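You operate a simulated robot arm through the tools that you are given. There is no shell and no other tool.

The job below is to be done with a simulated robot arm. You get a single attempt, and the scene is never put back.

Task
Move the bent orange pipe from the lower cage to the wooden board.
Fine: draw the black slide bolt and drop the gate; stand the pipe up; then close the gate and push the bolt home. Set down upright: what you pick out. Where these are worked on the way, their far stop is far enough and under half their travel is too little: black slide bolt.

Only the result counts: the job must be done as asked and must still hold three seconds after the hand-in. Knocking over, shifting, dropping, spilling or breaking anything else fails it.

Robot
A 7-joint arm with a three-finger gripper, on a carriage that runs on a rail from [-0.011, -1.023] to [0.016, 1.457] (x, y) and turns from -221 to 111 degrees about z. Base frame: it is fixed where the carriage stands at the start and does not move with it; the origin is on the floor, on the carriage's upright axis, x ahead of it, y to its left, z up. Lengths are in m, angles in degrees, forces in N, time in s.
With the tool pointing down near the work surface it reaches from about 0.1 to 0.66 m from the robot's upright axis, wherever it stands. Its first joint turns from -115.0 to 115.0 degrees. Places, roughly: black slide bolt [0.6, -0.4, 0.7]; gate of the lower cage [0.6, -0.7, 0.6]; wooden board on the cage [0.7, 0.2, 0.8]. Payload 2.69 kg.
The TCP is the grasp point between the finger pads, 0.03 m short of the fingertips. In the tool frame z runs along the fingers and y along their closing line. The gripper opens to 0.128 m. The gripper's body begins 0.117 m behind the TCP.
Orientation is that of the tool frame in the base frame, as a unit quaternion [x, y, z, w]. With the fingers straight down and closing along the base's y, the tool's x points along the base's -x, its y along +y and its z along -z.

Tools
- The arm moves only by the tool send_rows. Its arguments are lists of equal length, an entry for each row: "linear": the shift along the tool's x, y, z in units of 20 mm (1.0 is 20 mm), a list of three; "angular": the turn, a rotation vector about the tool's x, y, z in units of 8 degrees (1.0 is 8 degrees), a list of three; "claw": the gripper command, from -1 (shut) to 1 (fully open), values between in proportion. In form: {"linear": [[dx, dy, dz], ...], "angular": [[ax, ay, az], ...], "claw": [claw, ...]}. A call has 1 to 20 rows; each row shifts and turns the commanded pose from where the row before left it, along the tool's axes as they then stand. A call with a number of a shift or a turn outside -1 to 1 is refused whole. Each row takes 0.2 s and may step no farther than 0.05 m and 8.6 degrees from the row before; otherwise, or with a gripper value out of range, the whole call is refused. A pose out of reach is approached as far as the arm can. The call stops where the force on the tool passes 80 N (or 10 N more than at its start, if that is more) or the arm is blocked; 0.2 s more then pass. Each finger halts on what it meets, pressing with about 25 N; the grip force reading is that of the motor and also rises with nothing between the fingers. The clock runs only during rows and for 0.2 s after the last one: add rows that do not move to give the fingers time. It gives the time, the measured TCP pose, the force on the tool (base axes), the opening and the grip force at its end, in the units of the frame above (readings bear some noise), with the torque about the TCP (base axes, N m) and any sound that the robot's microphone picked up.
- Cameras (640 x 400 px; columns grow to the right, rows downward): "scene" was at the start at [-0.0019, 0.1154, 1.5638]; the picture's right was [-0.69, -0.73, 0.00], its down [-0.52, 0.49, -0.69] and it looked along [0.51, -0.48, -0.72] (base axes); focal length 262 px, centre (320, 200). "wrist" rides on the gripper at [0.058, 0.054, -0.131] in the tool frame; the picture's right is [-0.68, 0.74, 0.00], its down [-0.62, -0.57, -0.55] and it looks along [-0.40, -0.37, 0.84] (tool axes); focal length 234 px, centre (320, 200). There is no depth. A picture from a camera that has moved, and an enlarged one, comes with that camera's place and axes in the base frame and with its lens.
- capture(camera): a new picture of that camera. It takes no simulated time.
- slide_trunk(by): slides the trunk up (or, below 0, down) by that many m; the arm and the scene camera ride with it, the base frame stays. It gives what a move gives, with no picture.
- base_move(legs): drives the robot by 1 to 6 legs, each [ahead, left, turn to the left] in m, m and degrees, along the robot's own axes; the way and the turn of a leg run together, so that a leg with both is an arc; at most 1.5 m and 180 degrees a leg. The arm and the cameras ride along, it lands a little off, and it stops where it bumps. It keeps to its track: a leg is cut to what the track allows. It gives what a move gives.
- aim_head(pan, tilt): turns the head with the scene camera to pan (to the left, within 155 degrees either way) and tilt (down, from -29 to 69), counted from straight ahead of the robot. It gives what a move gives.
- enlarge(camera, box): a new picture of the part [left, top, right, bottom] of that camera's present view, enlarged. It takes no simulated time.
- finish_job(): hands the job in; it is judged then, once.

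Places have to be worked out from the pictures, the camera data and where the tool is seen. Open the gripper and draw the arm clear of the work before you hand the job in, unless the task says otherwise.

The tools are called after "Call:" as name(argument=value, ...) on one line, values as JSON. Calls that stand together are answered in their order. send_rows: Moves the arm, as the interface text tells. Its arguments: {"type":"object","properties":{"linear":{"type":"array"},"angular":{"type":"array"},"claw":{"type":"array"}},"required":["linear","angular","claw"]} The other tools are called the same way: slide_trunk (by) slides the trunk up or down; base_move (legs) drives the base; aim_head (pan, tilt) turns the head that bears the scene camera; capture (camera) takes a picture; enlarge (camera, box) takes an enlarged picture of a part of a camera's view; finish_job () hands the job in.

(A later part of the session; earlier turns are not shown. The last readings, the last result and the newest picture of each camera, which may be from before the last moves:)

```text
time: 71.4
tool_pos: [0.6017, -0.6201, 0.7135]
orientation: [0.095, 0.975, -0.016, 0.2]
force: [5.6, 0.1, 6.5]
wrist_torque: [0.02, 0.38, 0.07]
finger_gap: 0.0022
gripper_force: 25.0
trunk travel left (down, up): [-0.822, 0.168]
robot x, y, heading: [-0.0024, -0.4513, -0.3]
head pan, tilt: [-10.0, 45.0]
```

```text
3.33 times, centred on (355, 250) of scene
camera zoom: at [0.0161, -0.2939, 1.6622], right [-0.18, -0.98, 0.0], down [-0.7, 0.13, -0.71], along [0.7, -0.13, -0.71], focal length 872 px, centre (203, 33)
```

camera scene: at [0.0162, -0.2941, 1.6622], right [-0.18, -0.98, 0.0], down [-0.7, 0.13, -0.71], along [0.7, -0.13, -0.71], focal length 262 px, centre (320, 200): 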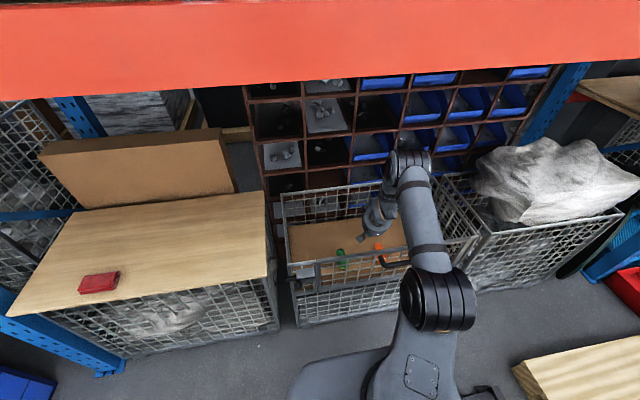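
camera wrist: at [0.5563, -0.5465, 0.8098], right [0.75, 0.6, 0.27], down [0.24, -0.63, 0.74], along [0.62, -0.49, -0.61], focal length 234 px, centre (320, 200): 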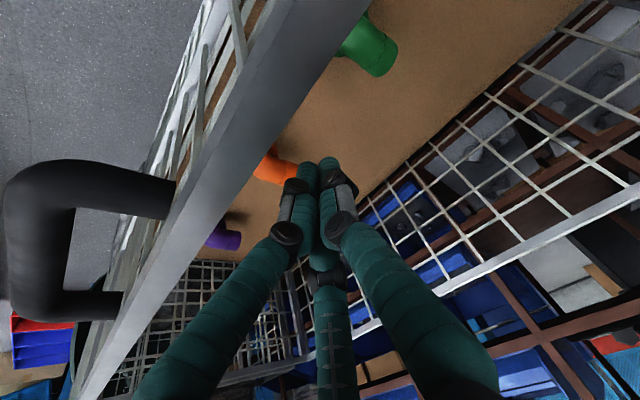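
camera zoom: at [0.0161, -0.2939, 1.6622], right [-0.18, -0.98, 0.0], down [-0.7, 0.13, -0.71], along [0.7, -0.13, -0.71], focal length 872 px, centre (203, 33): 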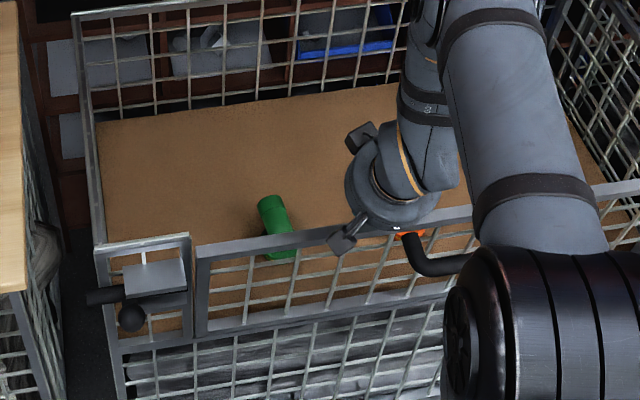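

The gate is swinging open with only ~6 N. I'll keep pulling back and slightly down so the fingers stay behind its top bar.

Call:
send_rows(linear=[[0.6, -0.114, -0.093], [0.6, -0.114, -0.093], [0.6, -0.114, -0.093], [0.6, -0.114, -0.093], [0.6, -0.114, -0.093], [0, 0, 0]], angular=[[0, 0, 0], [0, 0, 0], [0, 0, 0], [0, 0, 0], [0, 0, 0], [0, 0, 0]], claw=[-1, -1, -1, -1, -1, -1])

Call:
enlarge(camera="scene", box=[270, 190, 440, 310])

Call:
capture(camera="wrist")

```text
time: 72.8
tool_pos: [0.5392, -0.6184, 0.6981]
orientation: [0.095, 0.975, -0.015, 0.198]
force: [1.6, 0.2, 0.3]
wrist_torque: [-0.01, 0.06, -0.01]
finger_gap: 0.0023
gripper_force: 24.7
trunk travel left (down, up): [-0.822, 0.168]
robot x, y, heading: [-0.0049, -0.4521, -0.5]
head pan, tilt: [-10.0, 45.0]
```

```text
3.33 times, centred on (355, 250) of scene
camera zoom: at [0.0164, -0.2939, 1.6621], right [-0.18, -0.98, 0.0], down [-0.7, 0.13, -0.71], along [0.69, -0.13, -0.71], focal length 872 px, centre (203, 33)
```

zoom: 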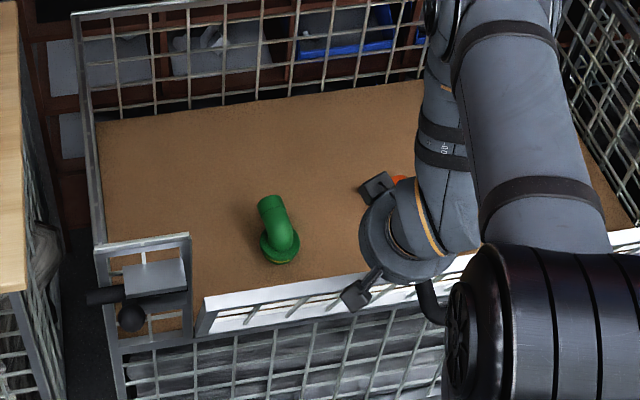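

```text
taken
camera wrist: at [0.4486, -0.5471, 0.7964], right [0.75, 0.6, 0.27], down [0.24, -0.63, 0.74], along [0.61, -0.49, -0.62], focal length 234 px, centre (320, 200)
```

wrist: 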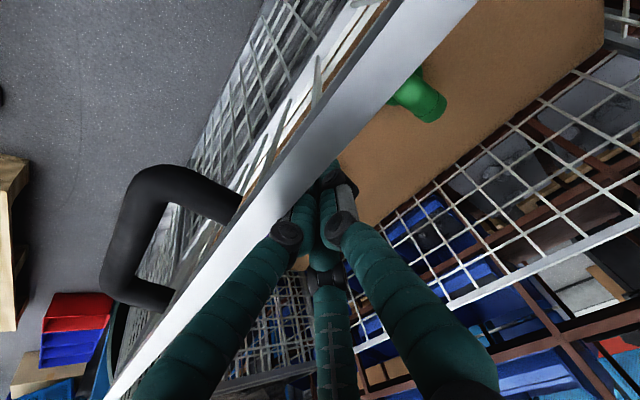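

The gate is open about 20° and stays where I leave it, so friction or damping holds it. I'll carry it on to about 45°.

Call:
send_rows(linear=[[0.755, -0.13, 0.05], [0.755, -0.13, 0.05], [0.755, -0.13, 0.09], [0.755, -0.13, 0.09], [0.755, -0.13, 0.09], [0.755, -0.13, 0.09], [0.755, -0.13, 0.09], [0, 0, 0]], angular=[[0, 0, 0], [0, 0, 0], [0, 0, 0], [0, 0, 0], [0, 0, 0], [0, 0, 0], [0, 0, 0], [0, 0, 0]], claw=[-1, -1, -1, -1, -1, -1, -1, -1])

Call:
capture(camera="scene")

Call:
capture(camera="wrist")

```text
time: 74.6
tool_pos: [0.4441, -0.6207, 0.6438]
orientation: [0.095, 0.975, -0.016, 0.198]
force: [0.5, -0.3, -0.2]
wrist_torque: [-0.05, -0.03, 0.0]
finger_gap: 0.0024
gripper_force: 24.6
trunk travel left (down, up): [-0.822, 0.168]
robot x, y, heading: [-0.0059, -0.4513, -0.5]
head pan, tilt: [-10.0, 45.0]
```

```text
taken
camera scene: at [0.0162, -0.2939, 1.6621], right [-0.18, -0.98, 0.0], down [-0.7, 0.13, -0.71], along [0.7, -0.13, -0.71], focal length 262 px, centre (320, 200)
```

scene: 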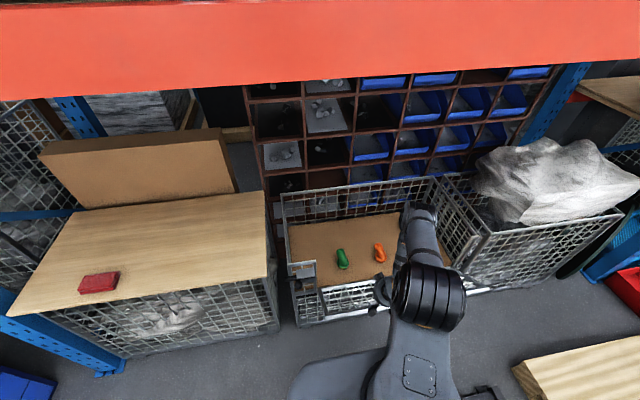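

```text
taken
camera wrist: at [0.3535, -0.5476, 0.7426], right [0.75, 0.6, 0.27], down [0.24, -0.63, 0.74], along [0.61, -0.49, -0.62], focal length 234 px, centre (320, 200)
```

wrist: 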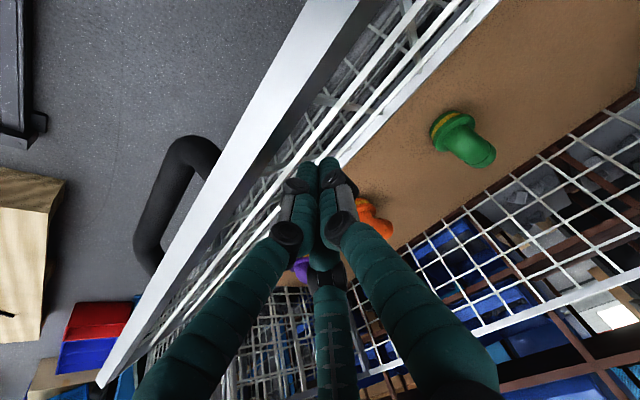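

The gate now leans beyond the fingers with no contact force, so it may be falling on its own. I'll wait briefly and look again.

Call:
send_rows(linear=[[0, 0, 0], [0, 0, 0], [0, 0, 0], [0, 0, 0], [0, 0, 0]], angular=[[0, 0, 0], [0, 0, 0], [0, 0, 0], [0, 0, 0], [0, 0, 0]], claw=[-1, -1, -1, -1, -1])

Call:
capture(camera="wrist")

Call:
enlarge(camera="scene", box=[270, 200, 480, 340])

```text
time: 75.8
tool_pos: [0.4474, -0.62, 0.6442]
orientation: [0.095, 0.975, -0.015, 0.2]
force: [0.1, 0.1, -0.4]
wrist_torque: [-0.04, 0.01, -0.01]
finger_gap: 0.0022
gripper_force: 25.5
trunk travel left (down, up): [-0.822, 0.168]
robot x, y, heading: [-0.005, -0.4526, -0.7]
head pan, tilt: [-10.0, 45.0]
```

```text
taken
camera wrist: at [0.3546, -0.5478, 0.7428], right [0.75, 0.6, 0.27], down [0.24, -0.63, 0.74], along [0.62, -0.49, -0.61], focal length 234 px, centre (320, 200)
```

wrist: 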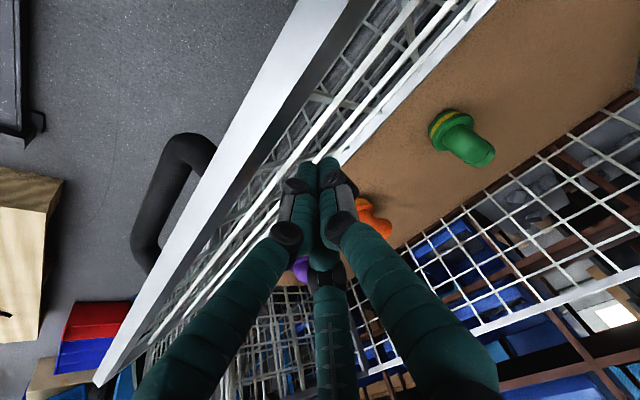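

```text
2.86 times, centred on (375, 270) of scene
camera zoom: at [0.0161, -0.294, 1.6622], right [-0.18, -0.98, 0.0], down [-0.7, 0.13, -0.71], along [0.7, -0.13, -0.71], focal length 748 px, centre (163, 0)
```

zoom: 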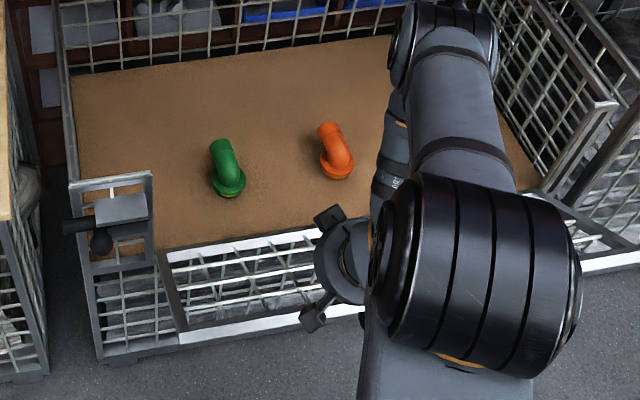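

The gate rests at about 50° open by hinge friction, which clears the opening well. I'll lift the fingers straight up, away from the gate, and check that it stays put.

Call:
send_rows(linear=[[-0.419, 0, -0.985], [-0.419, 0, -0.985], [-0.419, 0, -0.985], [-0.419, 0, -0.985], [-0.419, 0, -0.985], [-0.419, 0, -0.985], [-0.419, 0, -0.985], [-0.419, 0, -0.985], [-0.419, 0, -0.985], [0, 0, 0]], angular=[[0, 0, 0], [0, 0, 0], [0, 0, 0], [0, 0, 0], [0, 0, 0], [0, 0, 0], [0, 0, 0], [0, 0, 0], [0, 0, 0], [0, 0, 0]], claw=[-1, -1, -1, -1, -1, -1, -1, -1, -1, -1])

Call:
base_move(legs=[[0, -0.12, 0]])

Call:
aim_head(pan=0, tilt=50)

Call:
capture(camera="scene")

Call:
capture(camera="wrist")

```text
time: 78.0
tool_pos: [0.4468, -0.6242, 0.8396]
orientation: [0.094, 0.975, -0.015, 0.199]
force: [-0.3, 0.0, 0.5]
wrist_torque: [0.0, -0.01, 0.03]
finger_gap: 0.0023
gripper_force: 24.9
trunk travel left (down, up): [-0.822, 0.168]
robot x, y, heading: [-0.0043, -0.4521, -0.4]
head pan, tilt: [-10.0, 45.0]
```

```text
time: 79.2
tool_pos: [0.4457, -0.7394, 0.8385]
orientation: [0.096, 0.975, -0.016, 0.2]
force: [0.0, 0.4, 0.2]
wrist_torque: [0.04, 0.0, 0.02]
finger_gap: 0.002
gripper_force: 24.6
trunk travel left (down, up): [-0.822, 0.168]
robot x, y, heading: [-0.005, -0.5669, -0.7]
head pan, tilt: [-10.0, 45.0]
```

```text
time: 79.9
tool_pos: [0.4443, -0.739, 0.8399]
orientation: [0.094, 0.975, -0.015, 0.198]
force: [-0.1, 0.2, -0.3]
wrist_torque: [-0.02, 0.0, -0.01]
finger_gap: 0.002
gripper_force: 24.5
trunk travel left (down, up): [-0.822, 0.168]
robot x, y, heading: [-0.0031, -0.5641, -0.5]
head pan, tilt: [0.0, 50.0]
```

```text
taken
camera scene: at [0.0121, -0.3952, 1.6552], right [-0.01, -1.0, 0.0], down [-0.77, 0.01, -0.64], along [0.64, -0.01, -0.77], focal length 262 px, centre (320, 200)
```

scene: 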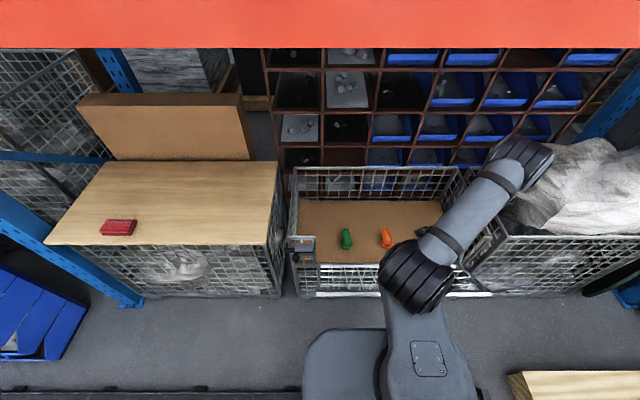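

```text
taken
camera wrist: at [0.3525, -0.6664, 0.937], right [0.75, 0.6, 0.27], down [0.24, -0.63, 0.74], along [0.62, -0.49, -0.61], focal length 234 px, centre (320, 200)
```

wrist: 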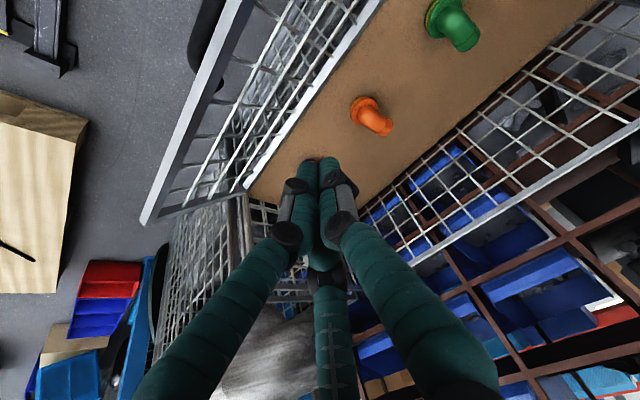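

Call:
enlarge(camera="scene", box=[280, 200, 440, 310])

Call:
enlarge(camera="wrist", box=[320, 60, 440, 160])

```text
3.64 times, centred on (360, 255) of scene
camera zoom: at [0.0121, -0.3952, 1.6552], right [-0.01, -1.0, 0.0], down [-0.77, 0.01, -0.64], along [0.64, -0.01, -0.77], focal length 952 px, centre (174, 0)
```

zoom: 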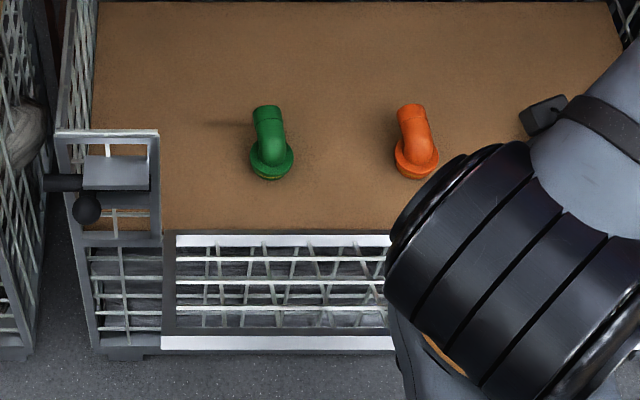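

```text
4.00 times, centred on (380, 110) of wrist
camera zoom: at [0.3525, -0.6664, 0.937], right [0.75, 0.6, 0.27], down [0.24, -0.63, 0.74], along [0.62, -0.49, -0.61], focal length 937 px, centre (80, 560)
```

zoom: 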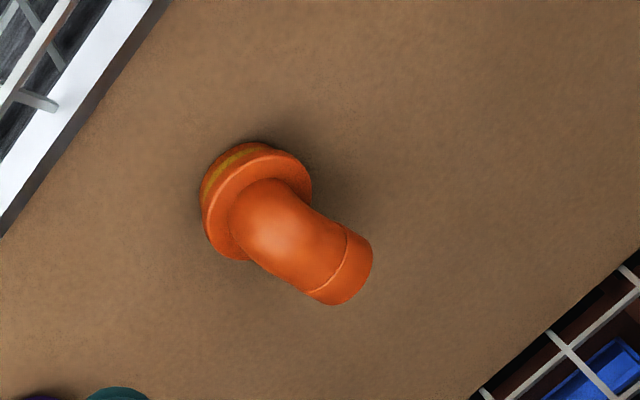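

The gate holds still at ~51°, and two views put the orange pipe's flange centre near (0.712, −0.743), floor z ≈ 0.46, outlet azimuth about +10°, tube diameter ~0.044. I'll turn the fingers so none faces the outlet, half-open them, and move forward over the cage at the present height.

Call:
send_rows(linear=[[0, 0, 0], [0, 0, 0], [-0.819, 0.309, 0.364], [-0.819, 0.309, 0.364], [-0.819, 0.309, 0.364], [-0.819, 0.309, 0.364], [-0.819, 0.309, 0.364], [-0.819, 0.309, 0.364], [-0.819, 0.309, 0.364], [-0.819, 0.309, 0.364], [-0.819, 0.309, 0.364], [-0.819, 0.309, 0.364], [0, 0, 0]], angular=[[0, 0, 0.55], [0, 0, 0.55], [0, 0, 0], [0, 0, 0], [0, 0, 0], [0, 0, 0], [0, 0, 0], [0, 0, 0], [0, 0, 0], [0, 0, 0], [0, 0, 0], [0, 0, 0], [0, 0, 0]], claw=[-1, -0.5, 0, 0.3, 0.4, 0.4, 0.4, 0.4, 0.4, 0.4, 0.4, 0.4, 0.4])

Call:
capture(camera="scene")

Call:
capture(camera="wrist")

```text
time: 82.7
tool_pos: [0.6337, -0.7398, 0.8396]
orientation: [0.17, 0.965, 0.001, 0.2]
force: [0.1, 0.5, 0.5]
wrist_torque: [-0.02, 0.01, -0.01]
finger_gap: 0.0896
gripper_force: 0.0
trunk travel left (down, up): [-0.822, 0.168]
robot x, y, heading: [-0.0054, -0.5666, -0.7]
head pan, tilt: [0.0, 50.0]
```

```text
taken
camera scene: at [0.0117, -0.3953, 1.6553], right [-0.01, -1.0, 0.0], down [-0.77, 0.01, -0.64], along [0.64, -0.01, -0.77], focal length 262 px, centre (320, 200)
```

scene: 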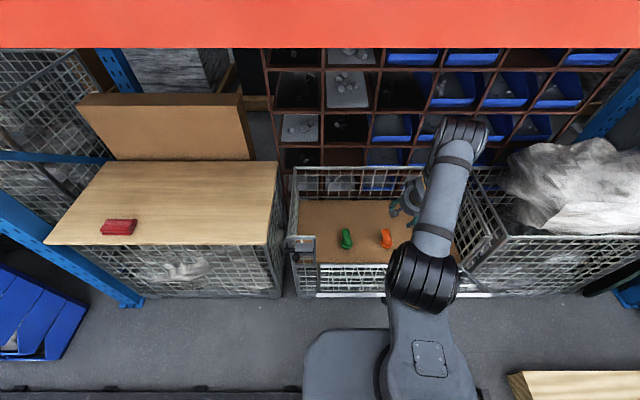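

```text
taken
camera wrist: at [0.5518, -0.6606, 0.9412], right [0.82, 0.47, 0.31], down [0.13, -0.7, 0.7], along [0.55, -0.54, -0.64], focal length 234 px, centre (320, 200)
```

wrist: 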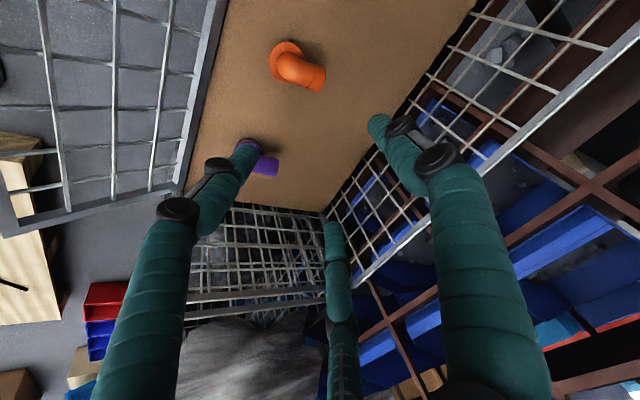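

The hand is over the cage at (0.634, −0.740, 0.840) with the fingers half open. I'll lower the trunk 0.2 m to bring it down above the pipe.

Call:
slide_trunk(by=-0.2)

Call:
capture(camera="scene")

Call:
enlarge(camera="wrist", box=[200, 0, 440, 200])

```text
time: 84.9
tool_pos: [0.6348, -0.7393, 0.6393]
orientation: [0.17, 0.965, -0.001, 0.2]
force: [-0.5, 0.4, -0.1]
wrist_torque: [-0.02, 0.02, 0.02]
finger_gap: 0.0895
gripper_force: 0.0
trunk travel left (down, up): [-0.622, 0.368]
robot x, y, heading: [-0.0025, -0.5634, -0.4]
head pan, tilt: [0.0, 50.0]
```

```text
taken
camera scene: at [0.0119, -0.3954, 1.4553], right [-0.01, -1.0, 0.0], down [-0.77, 0.01, -0.64], along [0.64, -0.01, -0.77], focal length 262 px, centre (320, 200)
```

scene: 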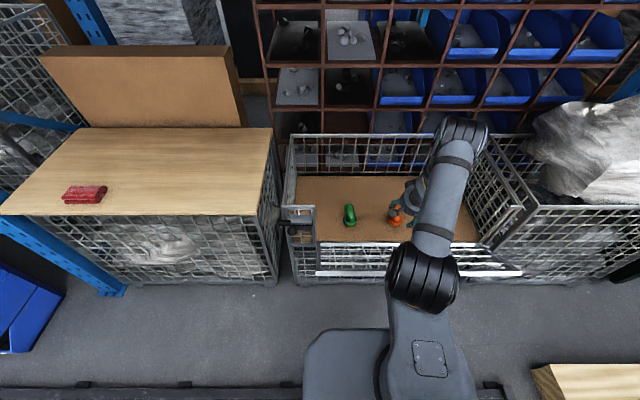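

```text
2.00 times, centred on (320, 100) of wrist
camera zoom: at [0.5518, -0.6607, 0.7411], right [0.82, 0.47, 0.31], down [0.13, -0.7, 0.7], along [0.55, -0.54, -0.64], focal length 468 px, centre (320, 400)
```

zoom: 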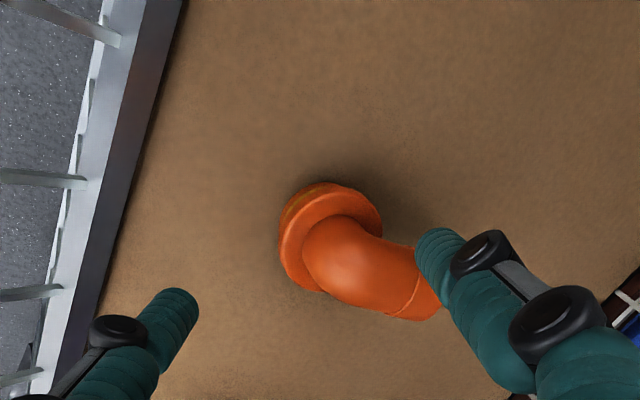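

The refined pipe centre is (0.710, −0.747) with the outlet pointing +x, azimuth ~9°; the fingers straddle it nicely. I'll move to a pre-grasp point about 6 cm short along the tool axis.

Call:
send_rows(linear=[[-0.245, 0.107, 0.763], [-0.245, 0.107, 0.763], [-0.245, 0.107, 0.763], [-0.245, 0.107, 0.763], [-0.245, 0.107, 0.763], [0, 0, 0]], angular=[[0, 0, 0], [0, 0, 0], [0, 0, 0], [0, 0, 0], [0, 0, 0], [0, 0, 0]], claw=[0.4, 0.4, 0.4, 0.4, 0.4, 0.4])

Call:
capture(camera="wrist")

Call:
enlarge(camera="scene", box=[330, 150, 450, 240])

```text
time: 86.3
tool_pos: [0.6894, -0.7415, 0.5795]
orientation: [0.17, 0.965, 0.0, 0.2]
force: [0.8, 0.4, -0.1]
wrist_torque: [0.0, 0.02, -0.02]
finger_gap: 0.0895
gripper_force: 0.0
trunk travel left (down, up): [-0.622, 0.368]
robot x, y, heading: [-0.01, -0.565, -0.2]
head pan, tilt: [0.0, 50.0]
```

```text
taken
camera wrist: at [0.6065, -0.6631, 0.681], right [0.82, 0.47, 0.31], down [0.13, -0.7, 0.7], along [0.55, -0.54, -0.64], focal length 234 px, centre (320, 200)
```

wrist: 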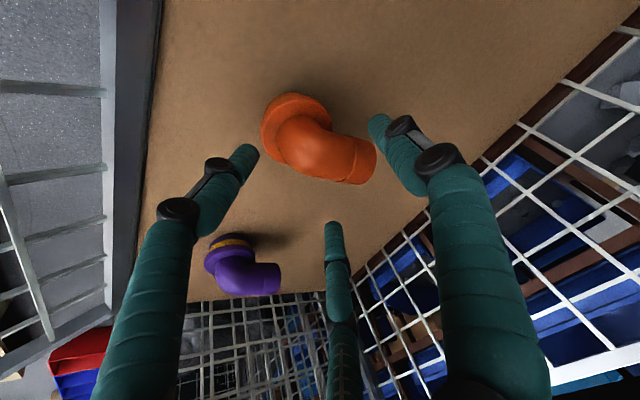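

```text
4.44 times, centred on (390, 195) of scene
camera zoom: at [0.0121, -0.3953, 1.4553], right [-0.01, -1.0, 0.0], down [-0.77, 0.01, -0.64], along [0.64, -0.01, -0.77], focal length 1163 px, centre (9, 222)
```

zoom: 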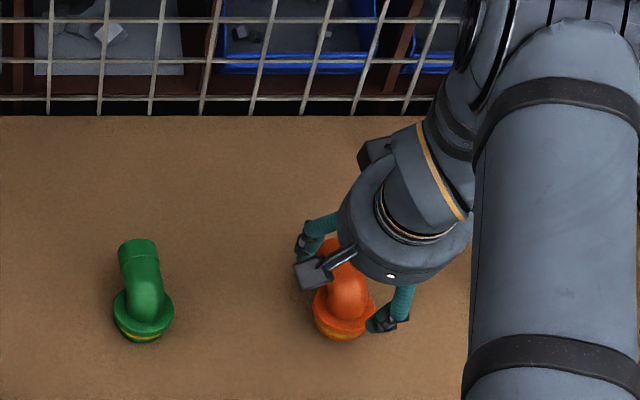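

The fingers bracket the pipe with clearance on all sides. I'll advance ~5.6 cm along the tool axis to the grasp point.

Call:
send_rows(linear=[[0, 0, 0.7], [0, 0, 0.7], [0, 0, 0.7], [0, 0, 0.7], [0, 0, 0]], angular=[[0, 0, 0], [0, 0, 0], [0, 0, 0], [0, 0, 0], [0, 0, 0]], claw=[0.4, 0.4, 0.4, 0.4, 0.4])

Call:
capture(camera="wrist")

Call:
enlarge(camera="scene", box=[330, 150, 450, 240])

```text
time: 87.5
tool_pos: [0.7087, -0.7446, 0.5337]
orientation: [0.169, 0.965, 0.001, 0.201]
force: [-0.4, 0.6, -0.7]
wrist_torque: [0.0, -0.01, 0.03]
finger_gap: 0.0895
gripper_force: 0.1
out of reach, approached as far as the arm can: row 4
trunk travel left (down, up): [-0.622, 0.368]
robot x, y, heading: [-0.0053, -0.5638, -0.6]
head pan, tilt: [0.0, 50.0]
```

```text
taken
camera wrist: at [0.6255, -0.6662, 0.6349], right [0.82, 0.47, 0.31], down [0.13, -0.7, 0.7], along [0.55, -0.54, -0.64], focal length 234 px, centre (320, 200)
```

wrist: 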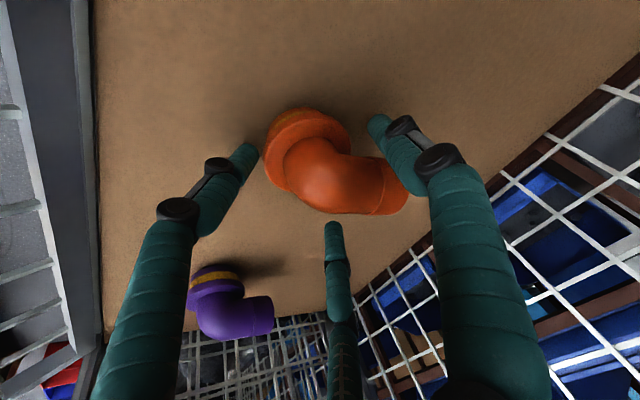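

```text
4.44 times, centred on (390, 195) of scene
camera zoom: at [0.0121, -0.3953, 1.4552], right [-0.01, -1.0, 0.0], down [-0.77, 0.01, -0.64], along [0.64, -0.01, -0.77], focal length 1163 px, centre (9, 222)
```

zoom: 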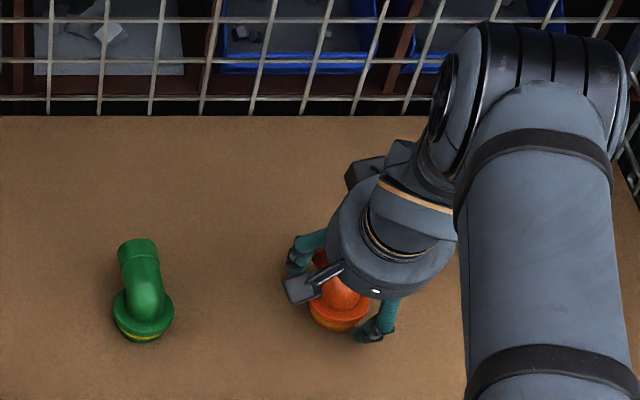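

The arm reached its limit just short, at (0.709, −0.745, 0.534), but the fingers are around the elbow. I'll lower the trunk 6 mm and close the fingers gently.

Call:
slide_trunk(by=-0.006)

Call:
send_rows(linear=[[0, 0, 0], [0, 0, 0], [0, 0, 0], [0, 0, 0], [0, 0, 0]], angular=[[0, 0, 0], [0, 0, 0], [0, 0, 0], [0, 0, 0], [0, 0, 0]], claw=[0.2, 0.0, -0.15, -0.15, -0.15])

Call:
capture(camera="wrist")

```text
time: 88.1
tool_pos: [0.7077, -0.7458, 0.5304]
orientation: [0.171, 0.964, -0.001, 0.202]
force: [-6.4, 1.2, 12.3]
wrist_torque: [-0.09, 0.89, -0.23]
finger_gap: 0.0957
gripper_force: 3.9
trunk travel left (down, up): [-0.616, 0.374]
robot x, y, heading: [-0.0056, -0.5655, -0.5]
head pan, tilt: [0.0, 50.0]
```

```text
time: 89.3
tool_pos: [0.7115, -0.7441, 0.5299]
orientation: [0.169, 0.964, 0.001, 0.205]
force: [4.9, 0.7, 14.0]
wrist_torque: [0.04, 0.06, -0.05]
finger_gap: 0.0676
gripper_force: 25.3
trunk travel left (down, up): [-0.616, 0.374]
robot x, y, heading: [-0.0057, -0.5659, -0.5]
head pan, tilt: [0.0, 50.0]
```

```text
taken
camera wrist: at [0.6269, -0.6655, 0.631], right [0.82, 0.48, 0.32], down [0.13, -0.7, 0.71], along [0.56, -0.54, -0.63], focal length 234 px, centre (320, 200)
```

wrist: 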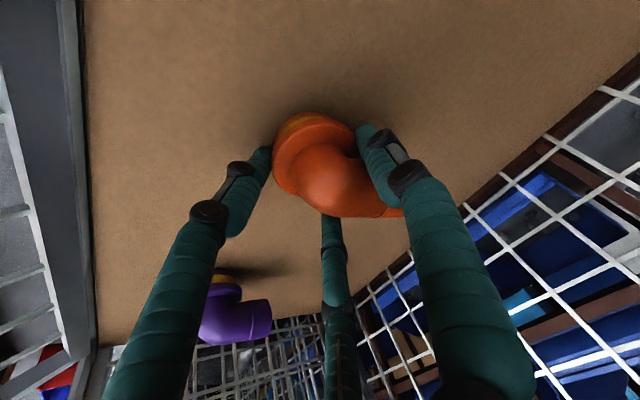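

The back finger's tip is bearing on the flange rim (14 N upward, gap stuck at 0.068). I'll open slightly, raise the trunk 8 mm, and close again on the tube above the flange.

Call:
send_rows(linear=[[0, 0, 0], [0, 0, 0], [0, 0, 0]], angular=[[0, 0, 0], [0, 0, 0], [0, 0, 0]], claw=[0.25, 0.3, 0.3])

Call:
slide_trunk(by=0.01)

Call:
enlarge(camera="wrist", box=[220, 80, 460, 260])

```text
time: 90.1
tool_pos: [0.7089, -0.7433, 0.5279]
orientation: [0.169, 0.965, 0.001, 0.202]
force: [-1.4, 1.2, 2.1]
wrist_torque: [0.15, 0.07, -0.05]
finger_gap: 0.0847
gripper_force: 0.0
trunk travel left (down, up): [-0.616, 0.374]
robot x, y, heading: [-0.0076, -0.5636, -0.6]
head pan, tilt: [0.0, 50.0]
```

```text
time: 90.6
tool_pos: [0.7089, -0.7458, 0.5371]
orientation: [0.17, 0.965, 0.0, 0.202]
force: [0.2, 0.7, 0.7]
wrist_torque: [0.02, 0.0, 0.02]
finger_gap: 0.0834
gripper_force: 0.2
trunk travel left (down, up): [-0.626, 0.364]
robot x, y, heading: [-0.0071, -0.5614, -0.6]
head pan, tilt: [0.0, 50.0]
```

```text
2.22 times, centred on (340, 170) of wrist
camera zoom: at [0.6255, -0.6665, 0.6389], right [0.82, 0.47, 0.31], down [0.13, -0.7, 0.7], along [0.55, -0.54, -0.64], focal length 520 px, centre (276, 267)
```

zoom: 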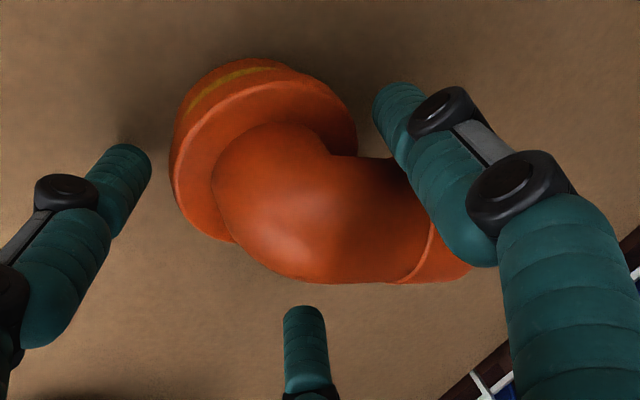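

Now all three fingers clear the flange. I'll close on the elbow tube.

Call:
send_rows(linear=[[0, 0, 0], [0, 0, 0], [0, 0, 0], [0, 0, 0], [0, 0, 0], [0, 0, 0]], angular=[[0, 0, 0], [0, 0, 0], [0, 0, 0], [0, 0, 0], [0, 0, 0], [0, 0, 0]], claw=[0.15, 0.0, -0.2, -0.4, -0.6, -0.6])

Call:
enlarge(camera="wrist", box=[220, 80, 460, 260])

Call:
enlarge(camera="scene", box=[330, 150, 450, 240])

```text
time: 92.0
tool_pos: [0.7087, -0.7456, 0.5371]
orientation: [0.171, 0.964, 0.0, 0.202]
force: [0.3, 0.4, 1.0]
wrist_torque: [0.0, -0.03, 0.02]
finger_gap: 0.0674
gripper_force: 25.1
trunk travel left (down, up): [-0.626, 0.364]
robot x, y, heading: [-0.0069, -0.5658, -0.6]
head pan, tilt: [0.0, 50.0]
```

```text
2.22 times, centred on (340, 170) of wrist
camera zoom: at [0.6254, -0.6664, 0.6391], right [0.82, 0.47, 0.31], down [0.13, -0.7, 0.7], along [0.55, -0.54, -0.64], focal length 520 px, centre (276, 267)
```

zoom: 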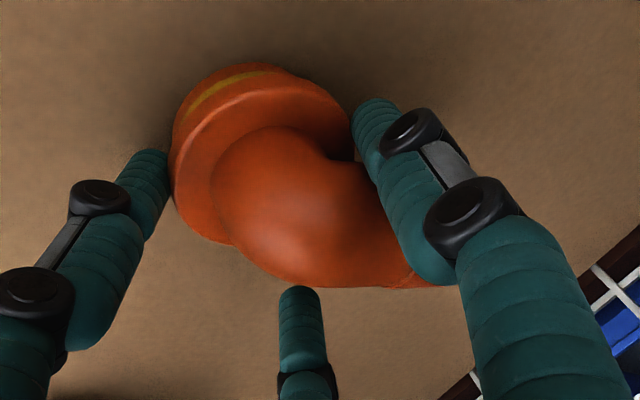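

```text
4.44 times, centred on (390, 195) of scene
camera zoom: at [0.012, -0.3954, 1.4592], right [-0.01, -1.0, 0.0], down [-0.77, 0.01, -0.64], along [0.64, -0.01, -0.77], focal length 1163 px, centre (9, 222)
```

zoom: 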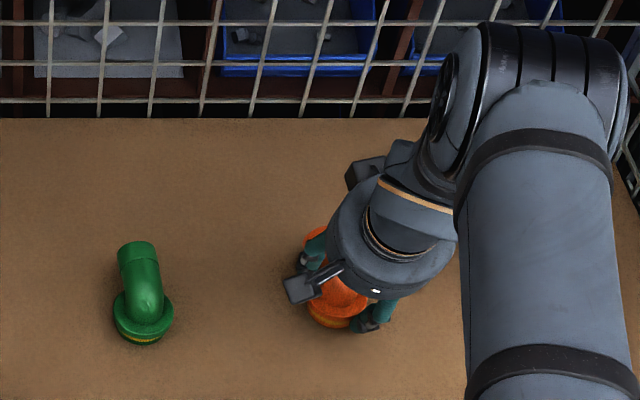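

The fingers hold at gap 0.067 with ~25 N and no net load, consistent with the back finger on the tube and the front two along the outlet. I'll lift 2 cm with the trunk to test the grip.

Call:
send_rows(linear=[[0, 0, 0], [0, 0, 0], [0, 0, 0]], angular=[[0, 0, 0], [0, 0, 0], [0, 0, 0]], claw=[-1, -1, -1])

Call:
slide_trunk(by=0.02)

Call:
capture(camera="wrist")

Call:
enlarge(camera="scene", box=[330, 150, 450, 240])

```text
time: 92.8
tool_pos: [0.7096, -0.745, 0.5382]
orientation: [0.169, 0.965, 0.001, 0.201]
force: [0.0, 0.2, -0.2]
wrist_torque: [0.02, -0.01, 0.0]
finger_gap: 0.0673
gripper_force: 25.1
trunk travel left (down, up): [-0.626, 0.364]
robot x, y, heading: [-0.0056, -0.5689, -0.7]
head pan, tilt: [0.0, 50.0]
```

```text
time: 93.5
tool_pos: [0.7094, -0.7448, 0.5575]
orientation: [0.169, 0.965, 0.0, 0.201]
force: [-0.2, 1.2, -0.9]
wrist_torque: [-0.03, 0.01, 0.0]
finger_gap: 0.0675
gripper_force: 25.0
trunk travel left (down, up): [-0.646, 0.344]
robot x, y, heading: [-0.0079, -0.5658, -0.1]
head pan, tilt: [0.0, 50.0]
```

```text
taken
camera wrist: at [0.6256, -0.6665, 0.6589], right [0.82, 0.47, 0.31], down [0.13, -0.7, 0.7], along [0.55, -0.54, -0.64], focal length 234 px, centre (320, 200)
```

wrist: 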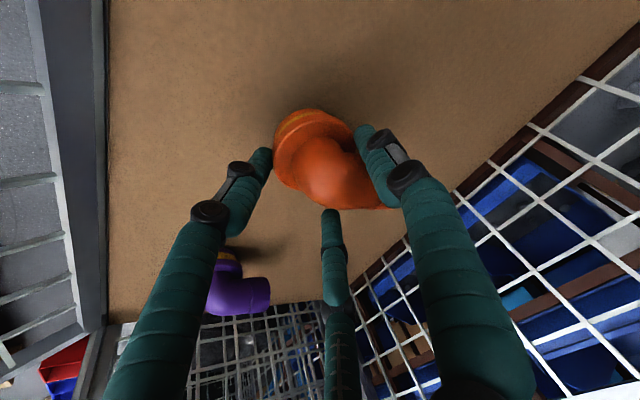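

```text
4.44 times, centred on (390, 195) of scene
camera zoom: at [0.0125, -0.3955, 1.4793], right [-0.01, -1.0, 0.0], down [-0.77, 0.01, -0.64], along [0.64, -0.01, -0.77], focal length 1163 px, centre (9, 222)
```

zoom: 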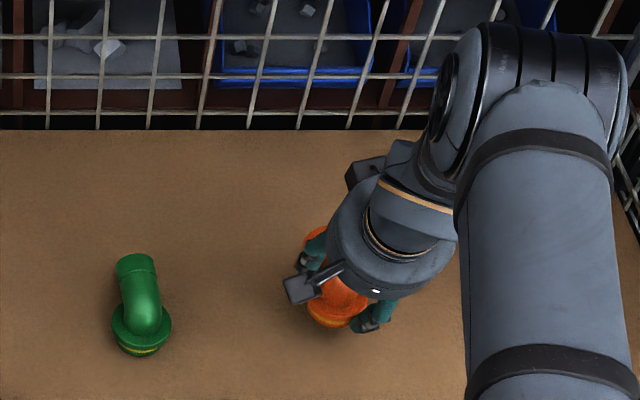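

The pipe came up with the hand and the grip is stable. Before raising further I'll take a zoom of the board's edge to measure its height from two trunk heights.

Call:
enlarge(camera="scene", box=[0, 100, 320, 300])

Call:
slide_trunk(by=0.3)

Call:
enlarge(camera="scene", box=[0, 100, 320, 300])

Call:
capture(camera="wrist")

```text
2.00 times, centred on (160, 200) of scene
camera zoom: at [0.0125, -0.3955, 1.4793], right [-0.01, -1.0, 0.0], down [-0.77, 0.01, -0.64], along [0.64, -0.01, -0.77], focal length 523 px, centre (640, 200)
```

zoom: 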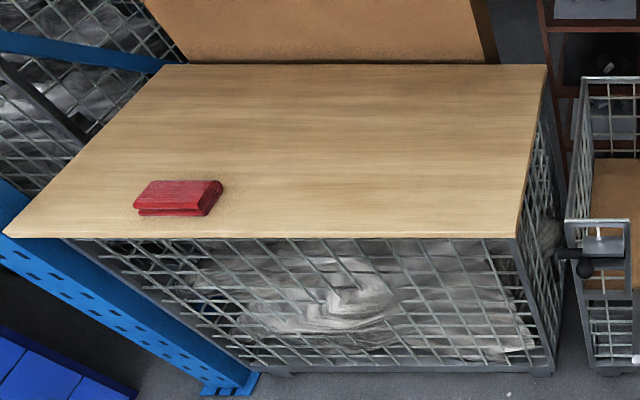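

```text
time: 96.5
tool_pos: [0.7086, -0.7448, 0.8566]
orientation: [0.17, 0.965, 0.0, 0.202]
force: [-0.4, -0.7, -1.1]
wrist_torque: [0.04, 0.03, -0.02]
finger_gap: 0.0669
gripper_force: 25.7
trunk travel left (down, up): [-0.946, 0.044]
robot x, y, heading: [-0.0071, -0.5643, -0.7]
head pan, tilt: [0.0, 50.0]
```

```text
2.00 times, centred on (160, 200) of scene
camera zoom: at [0.0124, -0.3955, 1.7792], right [-0.01, -1.0, 0.0], down [-0.77, 0.01, -0.64], along [0.64, -0.01, -0.77], focal length 523 px, centre (640, 200)
```

zoom: 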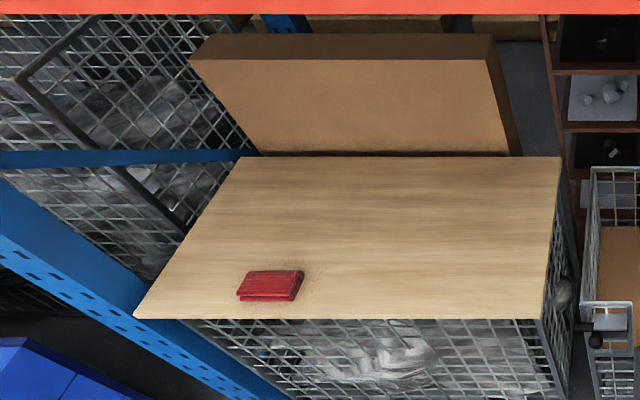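

```text
taken
camera wrist: at [0.6255, -0.6664, 0.9589], right [0.82, 0.47, 0.31], down [0.13, -0.7, 0.7], along [0.55, -0.54, -0.64], focal length 234 px, centre (320, 200)
```

wrist: 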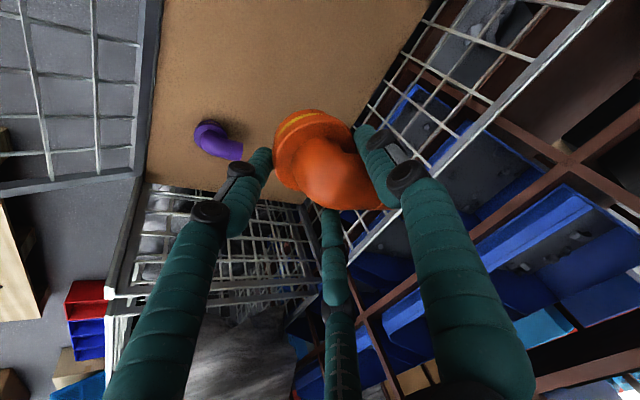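

The two heights give the board's top at z ≈ 0.74, x 0.557–1.03, y −0.18 to 0.70 (red box near (0.63, 0.42)). I'll raise a further 3 cm and drive left so the pipe comes over the board at about (0.71, 0.10).

Call:
slide_trunk(by=0.03)

Call:
base_move(legs=[[0, 0.42, 0]])

Call:
capture(camera="wrist")

Call:
capture(camera="scene")

```text
time: 97.3
tool_pos: [0.7092, -0.7463, 0.8883]
orientation: [0.17, 0.965, 0.0, 0.202]
force: [-0.1, 0.1, -1.3]
wrist_torque: [0.02, 0.0, 0.01]
finger_gap: 0.0668
gripper_force: 25.4
trunk travel left (down, up): [-0.976, 0.014]
robot x, y, heading: [-0.0084, -0.5664, -0.6]
head pan, tilt: [0.0, 50.0]
```

```text
time: 99.8
tool_pos: [0.7121, -0.3379, 0.8886]
orientation: [0.174, 0.964, 0.0, 0.201]
force: [-0.1, 0.0, -0.5]
wrist_torque: [0.0, -0.02, -0.04]
finger_gap: 0.0665
gripper_force: 24.8
trunk travel left (down, up): [-0.976, 0.014]
robot x, y, heading: [-0.0036, -0.1529, -0.9]
head pan, tilt: [0.0, 50.0]
```

```text
taken
camera wrist: at [0.6293, -0.2582, 0.989], right [0.83, 0.47, 0.31], down [0.13, -0.7, 0.7], along [0.55, -0.54, -0.64], focal length 234 px, centre (320, 200)
```

wrist: 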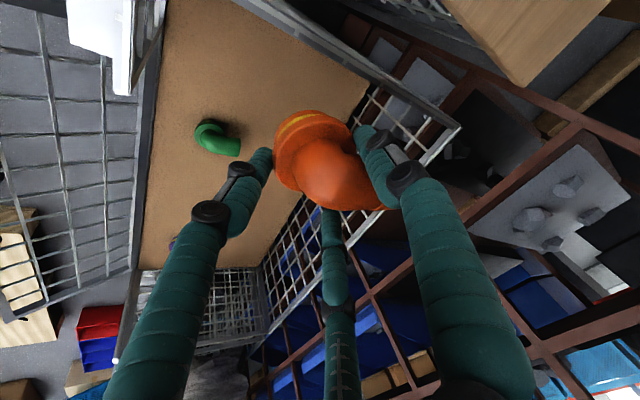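

```text
taken
camera scene: at [0.0179, 0.0172, 1.8092], right [-0.02, -1.0, 0.0], down [-0.77, 0.01, -0.64], along [0.64, -0.01, -0.77], focal length 262 px, centre (320, 200)
```

scene: 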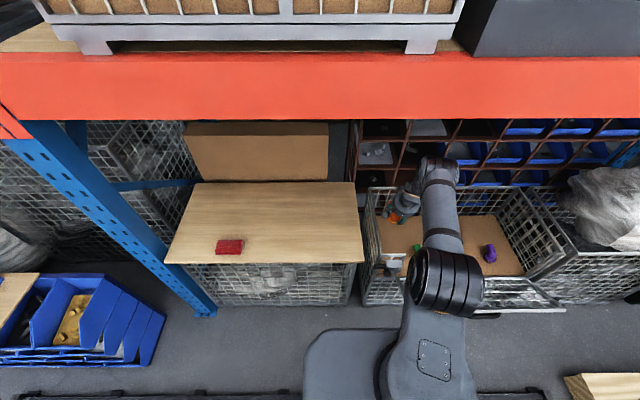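

The pipe is still held well and now passes over the cage's left end. I'll drive on to bring it over the board.

Call:
base_move(legs=[[0, 0.43, 0]])

Call:
capture(camera="wrist")

Call:
capture(camera="scene")

```text
time: 102.4
tool_pos: [0.7168, 0.096, 0.8888]
orientation: [0.171, 0.964, 0.001, 0.202]
force: [-0.4, -0.2, -1.5]
wrist_torque: [0.0, 0.03, -0.02]
finger_gap: 0.0662
gripper_force: 25.2
trunk travel left (down, up): [-0.976, 0.014]
robot x, y, heading: [0.0018, 0.275, -0.7]
head pan, tilt: [0.0, 50.0]
```

```text
taken
camera wrist: at [0.6344, 0.1741, 0.989], right [0.83, 0.47, 0.31], down [0.13, -0.7, 0.7], along [0.55, -0.54, -0.64], focal length 234 px, centre (320, 200)
```

wrist: 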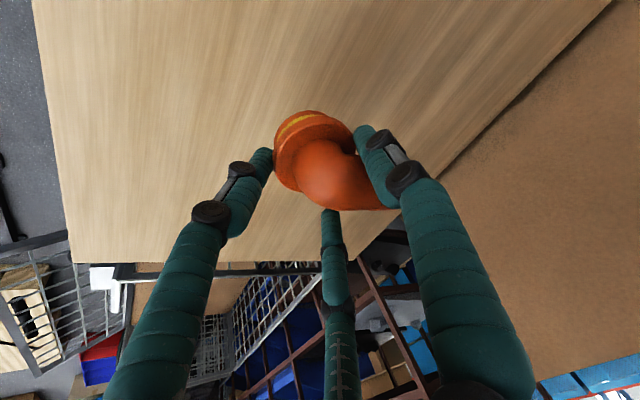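

```text
taken
camera scene: at [0.022, 0.4473, 1.8092], right [-0.01, -1.0, 0.0], down [-0.77, 0.01, -0.64], along [0.64, -0.01, -0.77], focal length 262 px, centre (320, 200)
```

scene: 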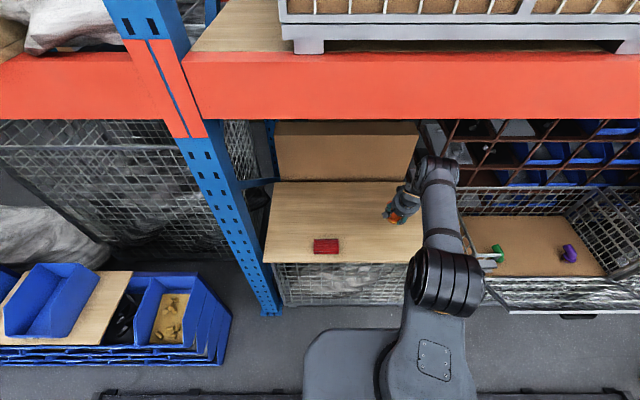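

The pipe is over the board at about (0.718, 0.095). I'll lower the trunk 5 cm, then continue in small steps while watching for contact.

Call:
slide_trunk(by=-0.05)

Call:
enlarge(camera="scene", box=[300, 160, 460, 280])

Call:
enlarge(camera="wrist", box=[220, 80, 460, 260])

```text
time: 103.4
tool_pos: [0.7177, 0.0948, 0.8376]
orientation: [0.171, 0.964, -0.001, 0.202]
force: [0.3, 0.2, -1.0]
wrist_torque: [0.0, 0.02, 0.04]
finger_gap: 0.0659
gripper_force: 24.7
trunk travel left (down, up): [-0.926, 0.064]
robot x, y, heading: [0.0035, 0.2781, -0.5]
head pan, tilt: [0.0, 50.0]
```

```text
3.33 times, centred on (380, 220) of scene
camera zoom: at [0.0217, 0.4472, 1.7593], right [-0.01, -1.0, 0.0], down [-0.77, 0.01, -0.64], along [0.64, -0.01, -0.77], focal length 872 px, centre (120, 133)
```

zoom: 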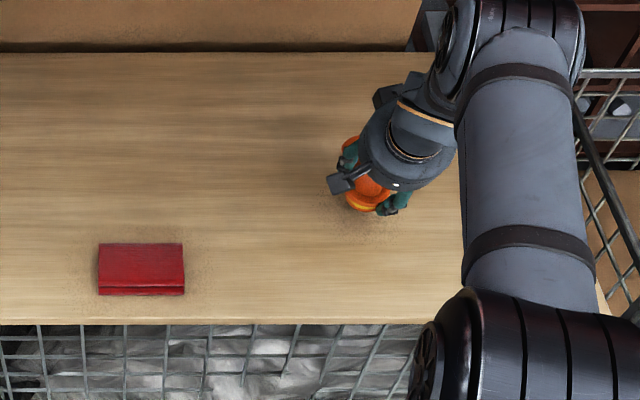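

```text
2.22 times, centred on (340, 170) of wrist
camera zoom: at [0.6343, 0.174, 0.9391], right [0.83, 0.47, 0.31], down [0.13, -0.7, 0.7], along [0.55, -0.54, -0.64], focal length 520 px, centre (276, 267)
```

zoom: 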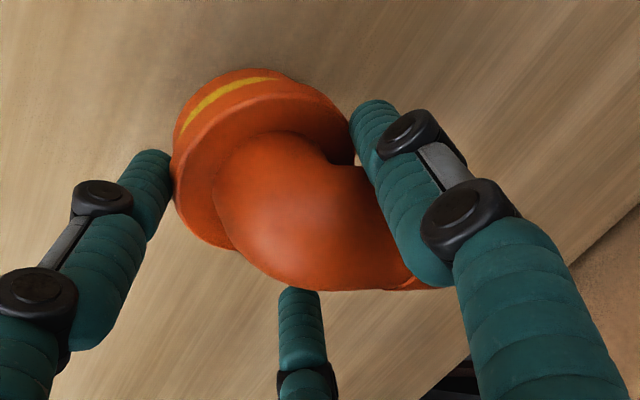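

The pipe looks unchanged in the hand. I'll lower another 12 mm and then in 4 mm steps until I feel contact.

Call:
slide_trunk(by=-0.012)

Call:
slide_trunk(by=-0.005)

Call:
enlarge(camera="wrist", box=[220, 80, 460, 260])

```text
time: 104.0
tool_pos: [0.7172, 0.0955, 0.8267]
orientation: [0.171, 0.964, 0.0, 0.202]
force: [-0.5, 0.1, -1.4]
wrist_torque: [0.04, 0.03, -0.02]
finger_gap: 0.0663
gripper_force: 25.0
trunk travel left (down, up): [-0.914, 0.076]
robot x, y, heading: [0.0031, 0.2751, -0.5]
head pan, tilt: [0.0, 50.0]
```

```text
time: 104.5
tool_pos: [0.7176, 0.0943, 0.821]
orientation: [0.172, 0.964, -0.001, 0.201]
force: [0.1, -0.6, -0.9]
wrist_torque: [0.0, 0.01, 0.03]
finger_gap: 0.0663
gripper_force: 25.2
trunk travel left (down, up): [-0.909, 0.081]
robot x, y, heading: [0.0044, 0.2756, -0.8]
head pan, tilt: [0.0, 50.0]
```

```text
2.22 times, centred on (340, 170) of wrist
camera zoom: at [0.6343, 0.1741, 0.922], right [0.83, 0.47, 0.31], down [0.13, -0.7, 0.7], along [0.55, -0.54, -0.64], focal length 520 px, centre (276, 267)
```

zoom: 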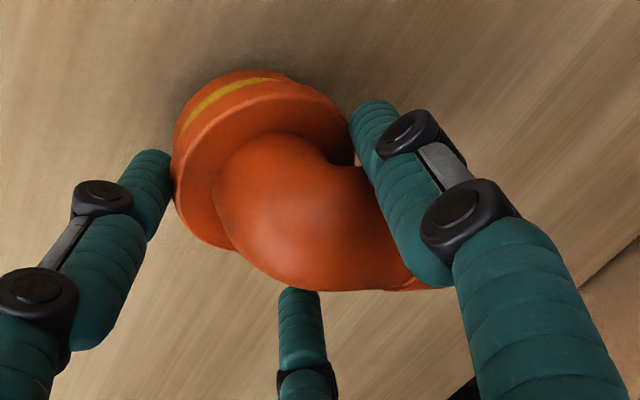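

Still no contact at TCP z 0.821. I'll keep lowering in 4 mm steps.

Call:
slide_trunk(by=-0.004)

Call:
slide_trunk(by=-0.004)

Call:
enlarge(camera="wrist", box=[220, 80, 460, 260])

Call:
enlarge(camera="scene", box=[350, 150, 450, 250])

```text
time: 105.0
tool_pos: [0.7176, 0.0949, 0.8169]
orientation: [0.171, 0.964, 0.0, 0.202]
force: [-0.9, -0.7, -0.5]
wrist_torque: [0.0, 0.02, 0.03]
finger_gap: 0.0659
gripper_force: 24.9
trunk travel left (down, up): [-0.905, 0.085]
robot x, y, heading: [0.0031, 0.278, -0.7]
head pan, tilt: [0.0, 50.0]
```

```text
time: 105.6
tool_pos: [0.7172, 0.0948, 0.8126]
orientation: [0.172, 0.964, 0.0, 0.202]
force: [-0.7, 0.1, 0.1]
wrist_torque: [0.05, 0.02, -0.01]
finger_gap: 0.0662
gripper_force: 24.9
trunk travel left (down, up): [-0.901, 0.089]
robot x, y, heading: [0.0026, 0.2767, -0.7]
head pan, tilt: [0.0, 50.0]
```

```text
2.22 times, centred on (340, 170) of wrist
camera zoom: at [0.6344, 0.1742, 0.9141], right [0.83, 0.47, 0.31], down [0.13, -0.7, 0.7], along [0.55, -0.54, -0.64], focal length 520 px, centre (276, 267)
```

zoom: 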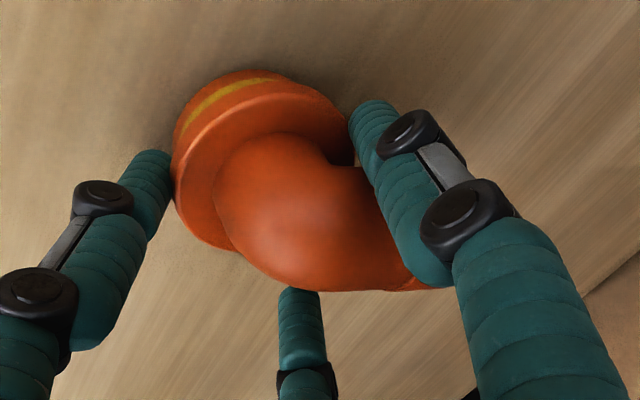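

```text
4.00 times, centred on (400, 200) of scene
camera zoom: at [0.0217, 0.4473, 1.7342], right [-0.01, -1.0, 0.0], down [-0.77, 0.01, -0.64], along [0.64, -0.01, -0.77], focal length 1047 px, centre (0, 200)
```

zoom: 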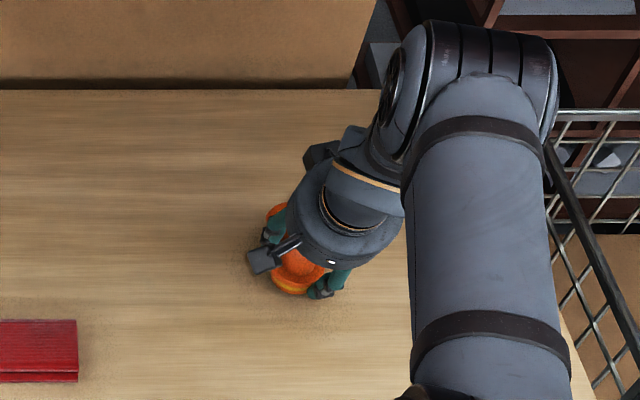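

The vertical force went from about −1 N (pipe's weight) to 0, hinting at first contact. I'll lower in 3 mm steps to confirm.

Call:
slide_trunk(by=-0.003)

Call:
slide_trunk(by=-0.003)

```text
time: 106.1
tool_pos: [0.717, 0.0955, 0.8131]
orientation: [0.171, 0.964, 0.0, 0.204]
force: [-2.4, 1.1, 13.6]
wrist_torque: [0.31, -0.12, 0.05]
finger_gap: 0.0659
gripper_force: 24.9
trunk travel left (down, up): [-0.898, 0.092]
robot x, y, heading: [0.006, 0.2745, -0.5]
head pan, tilt: [0.0, 50.0]
```

```text
time: 106.6
tool_pos: [0.7165, 0.0956, 0.8099]
orientation: [0.17, 0.964, 0.0, 0.203]
force: [-4.5, 4.5, 17.5]
wrist_torque: [0.39, 0.03, 0.06]
finger_gap: 0.0646
gripper_force: 25.3
trunk travel left (down, up): [-0.895, 0.095]
robot x, y, heading: [0.0019, 0.2752, -0.9]
head pan, tilt: [0.0, 50.0]
```

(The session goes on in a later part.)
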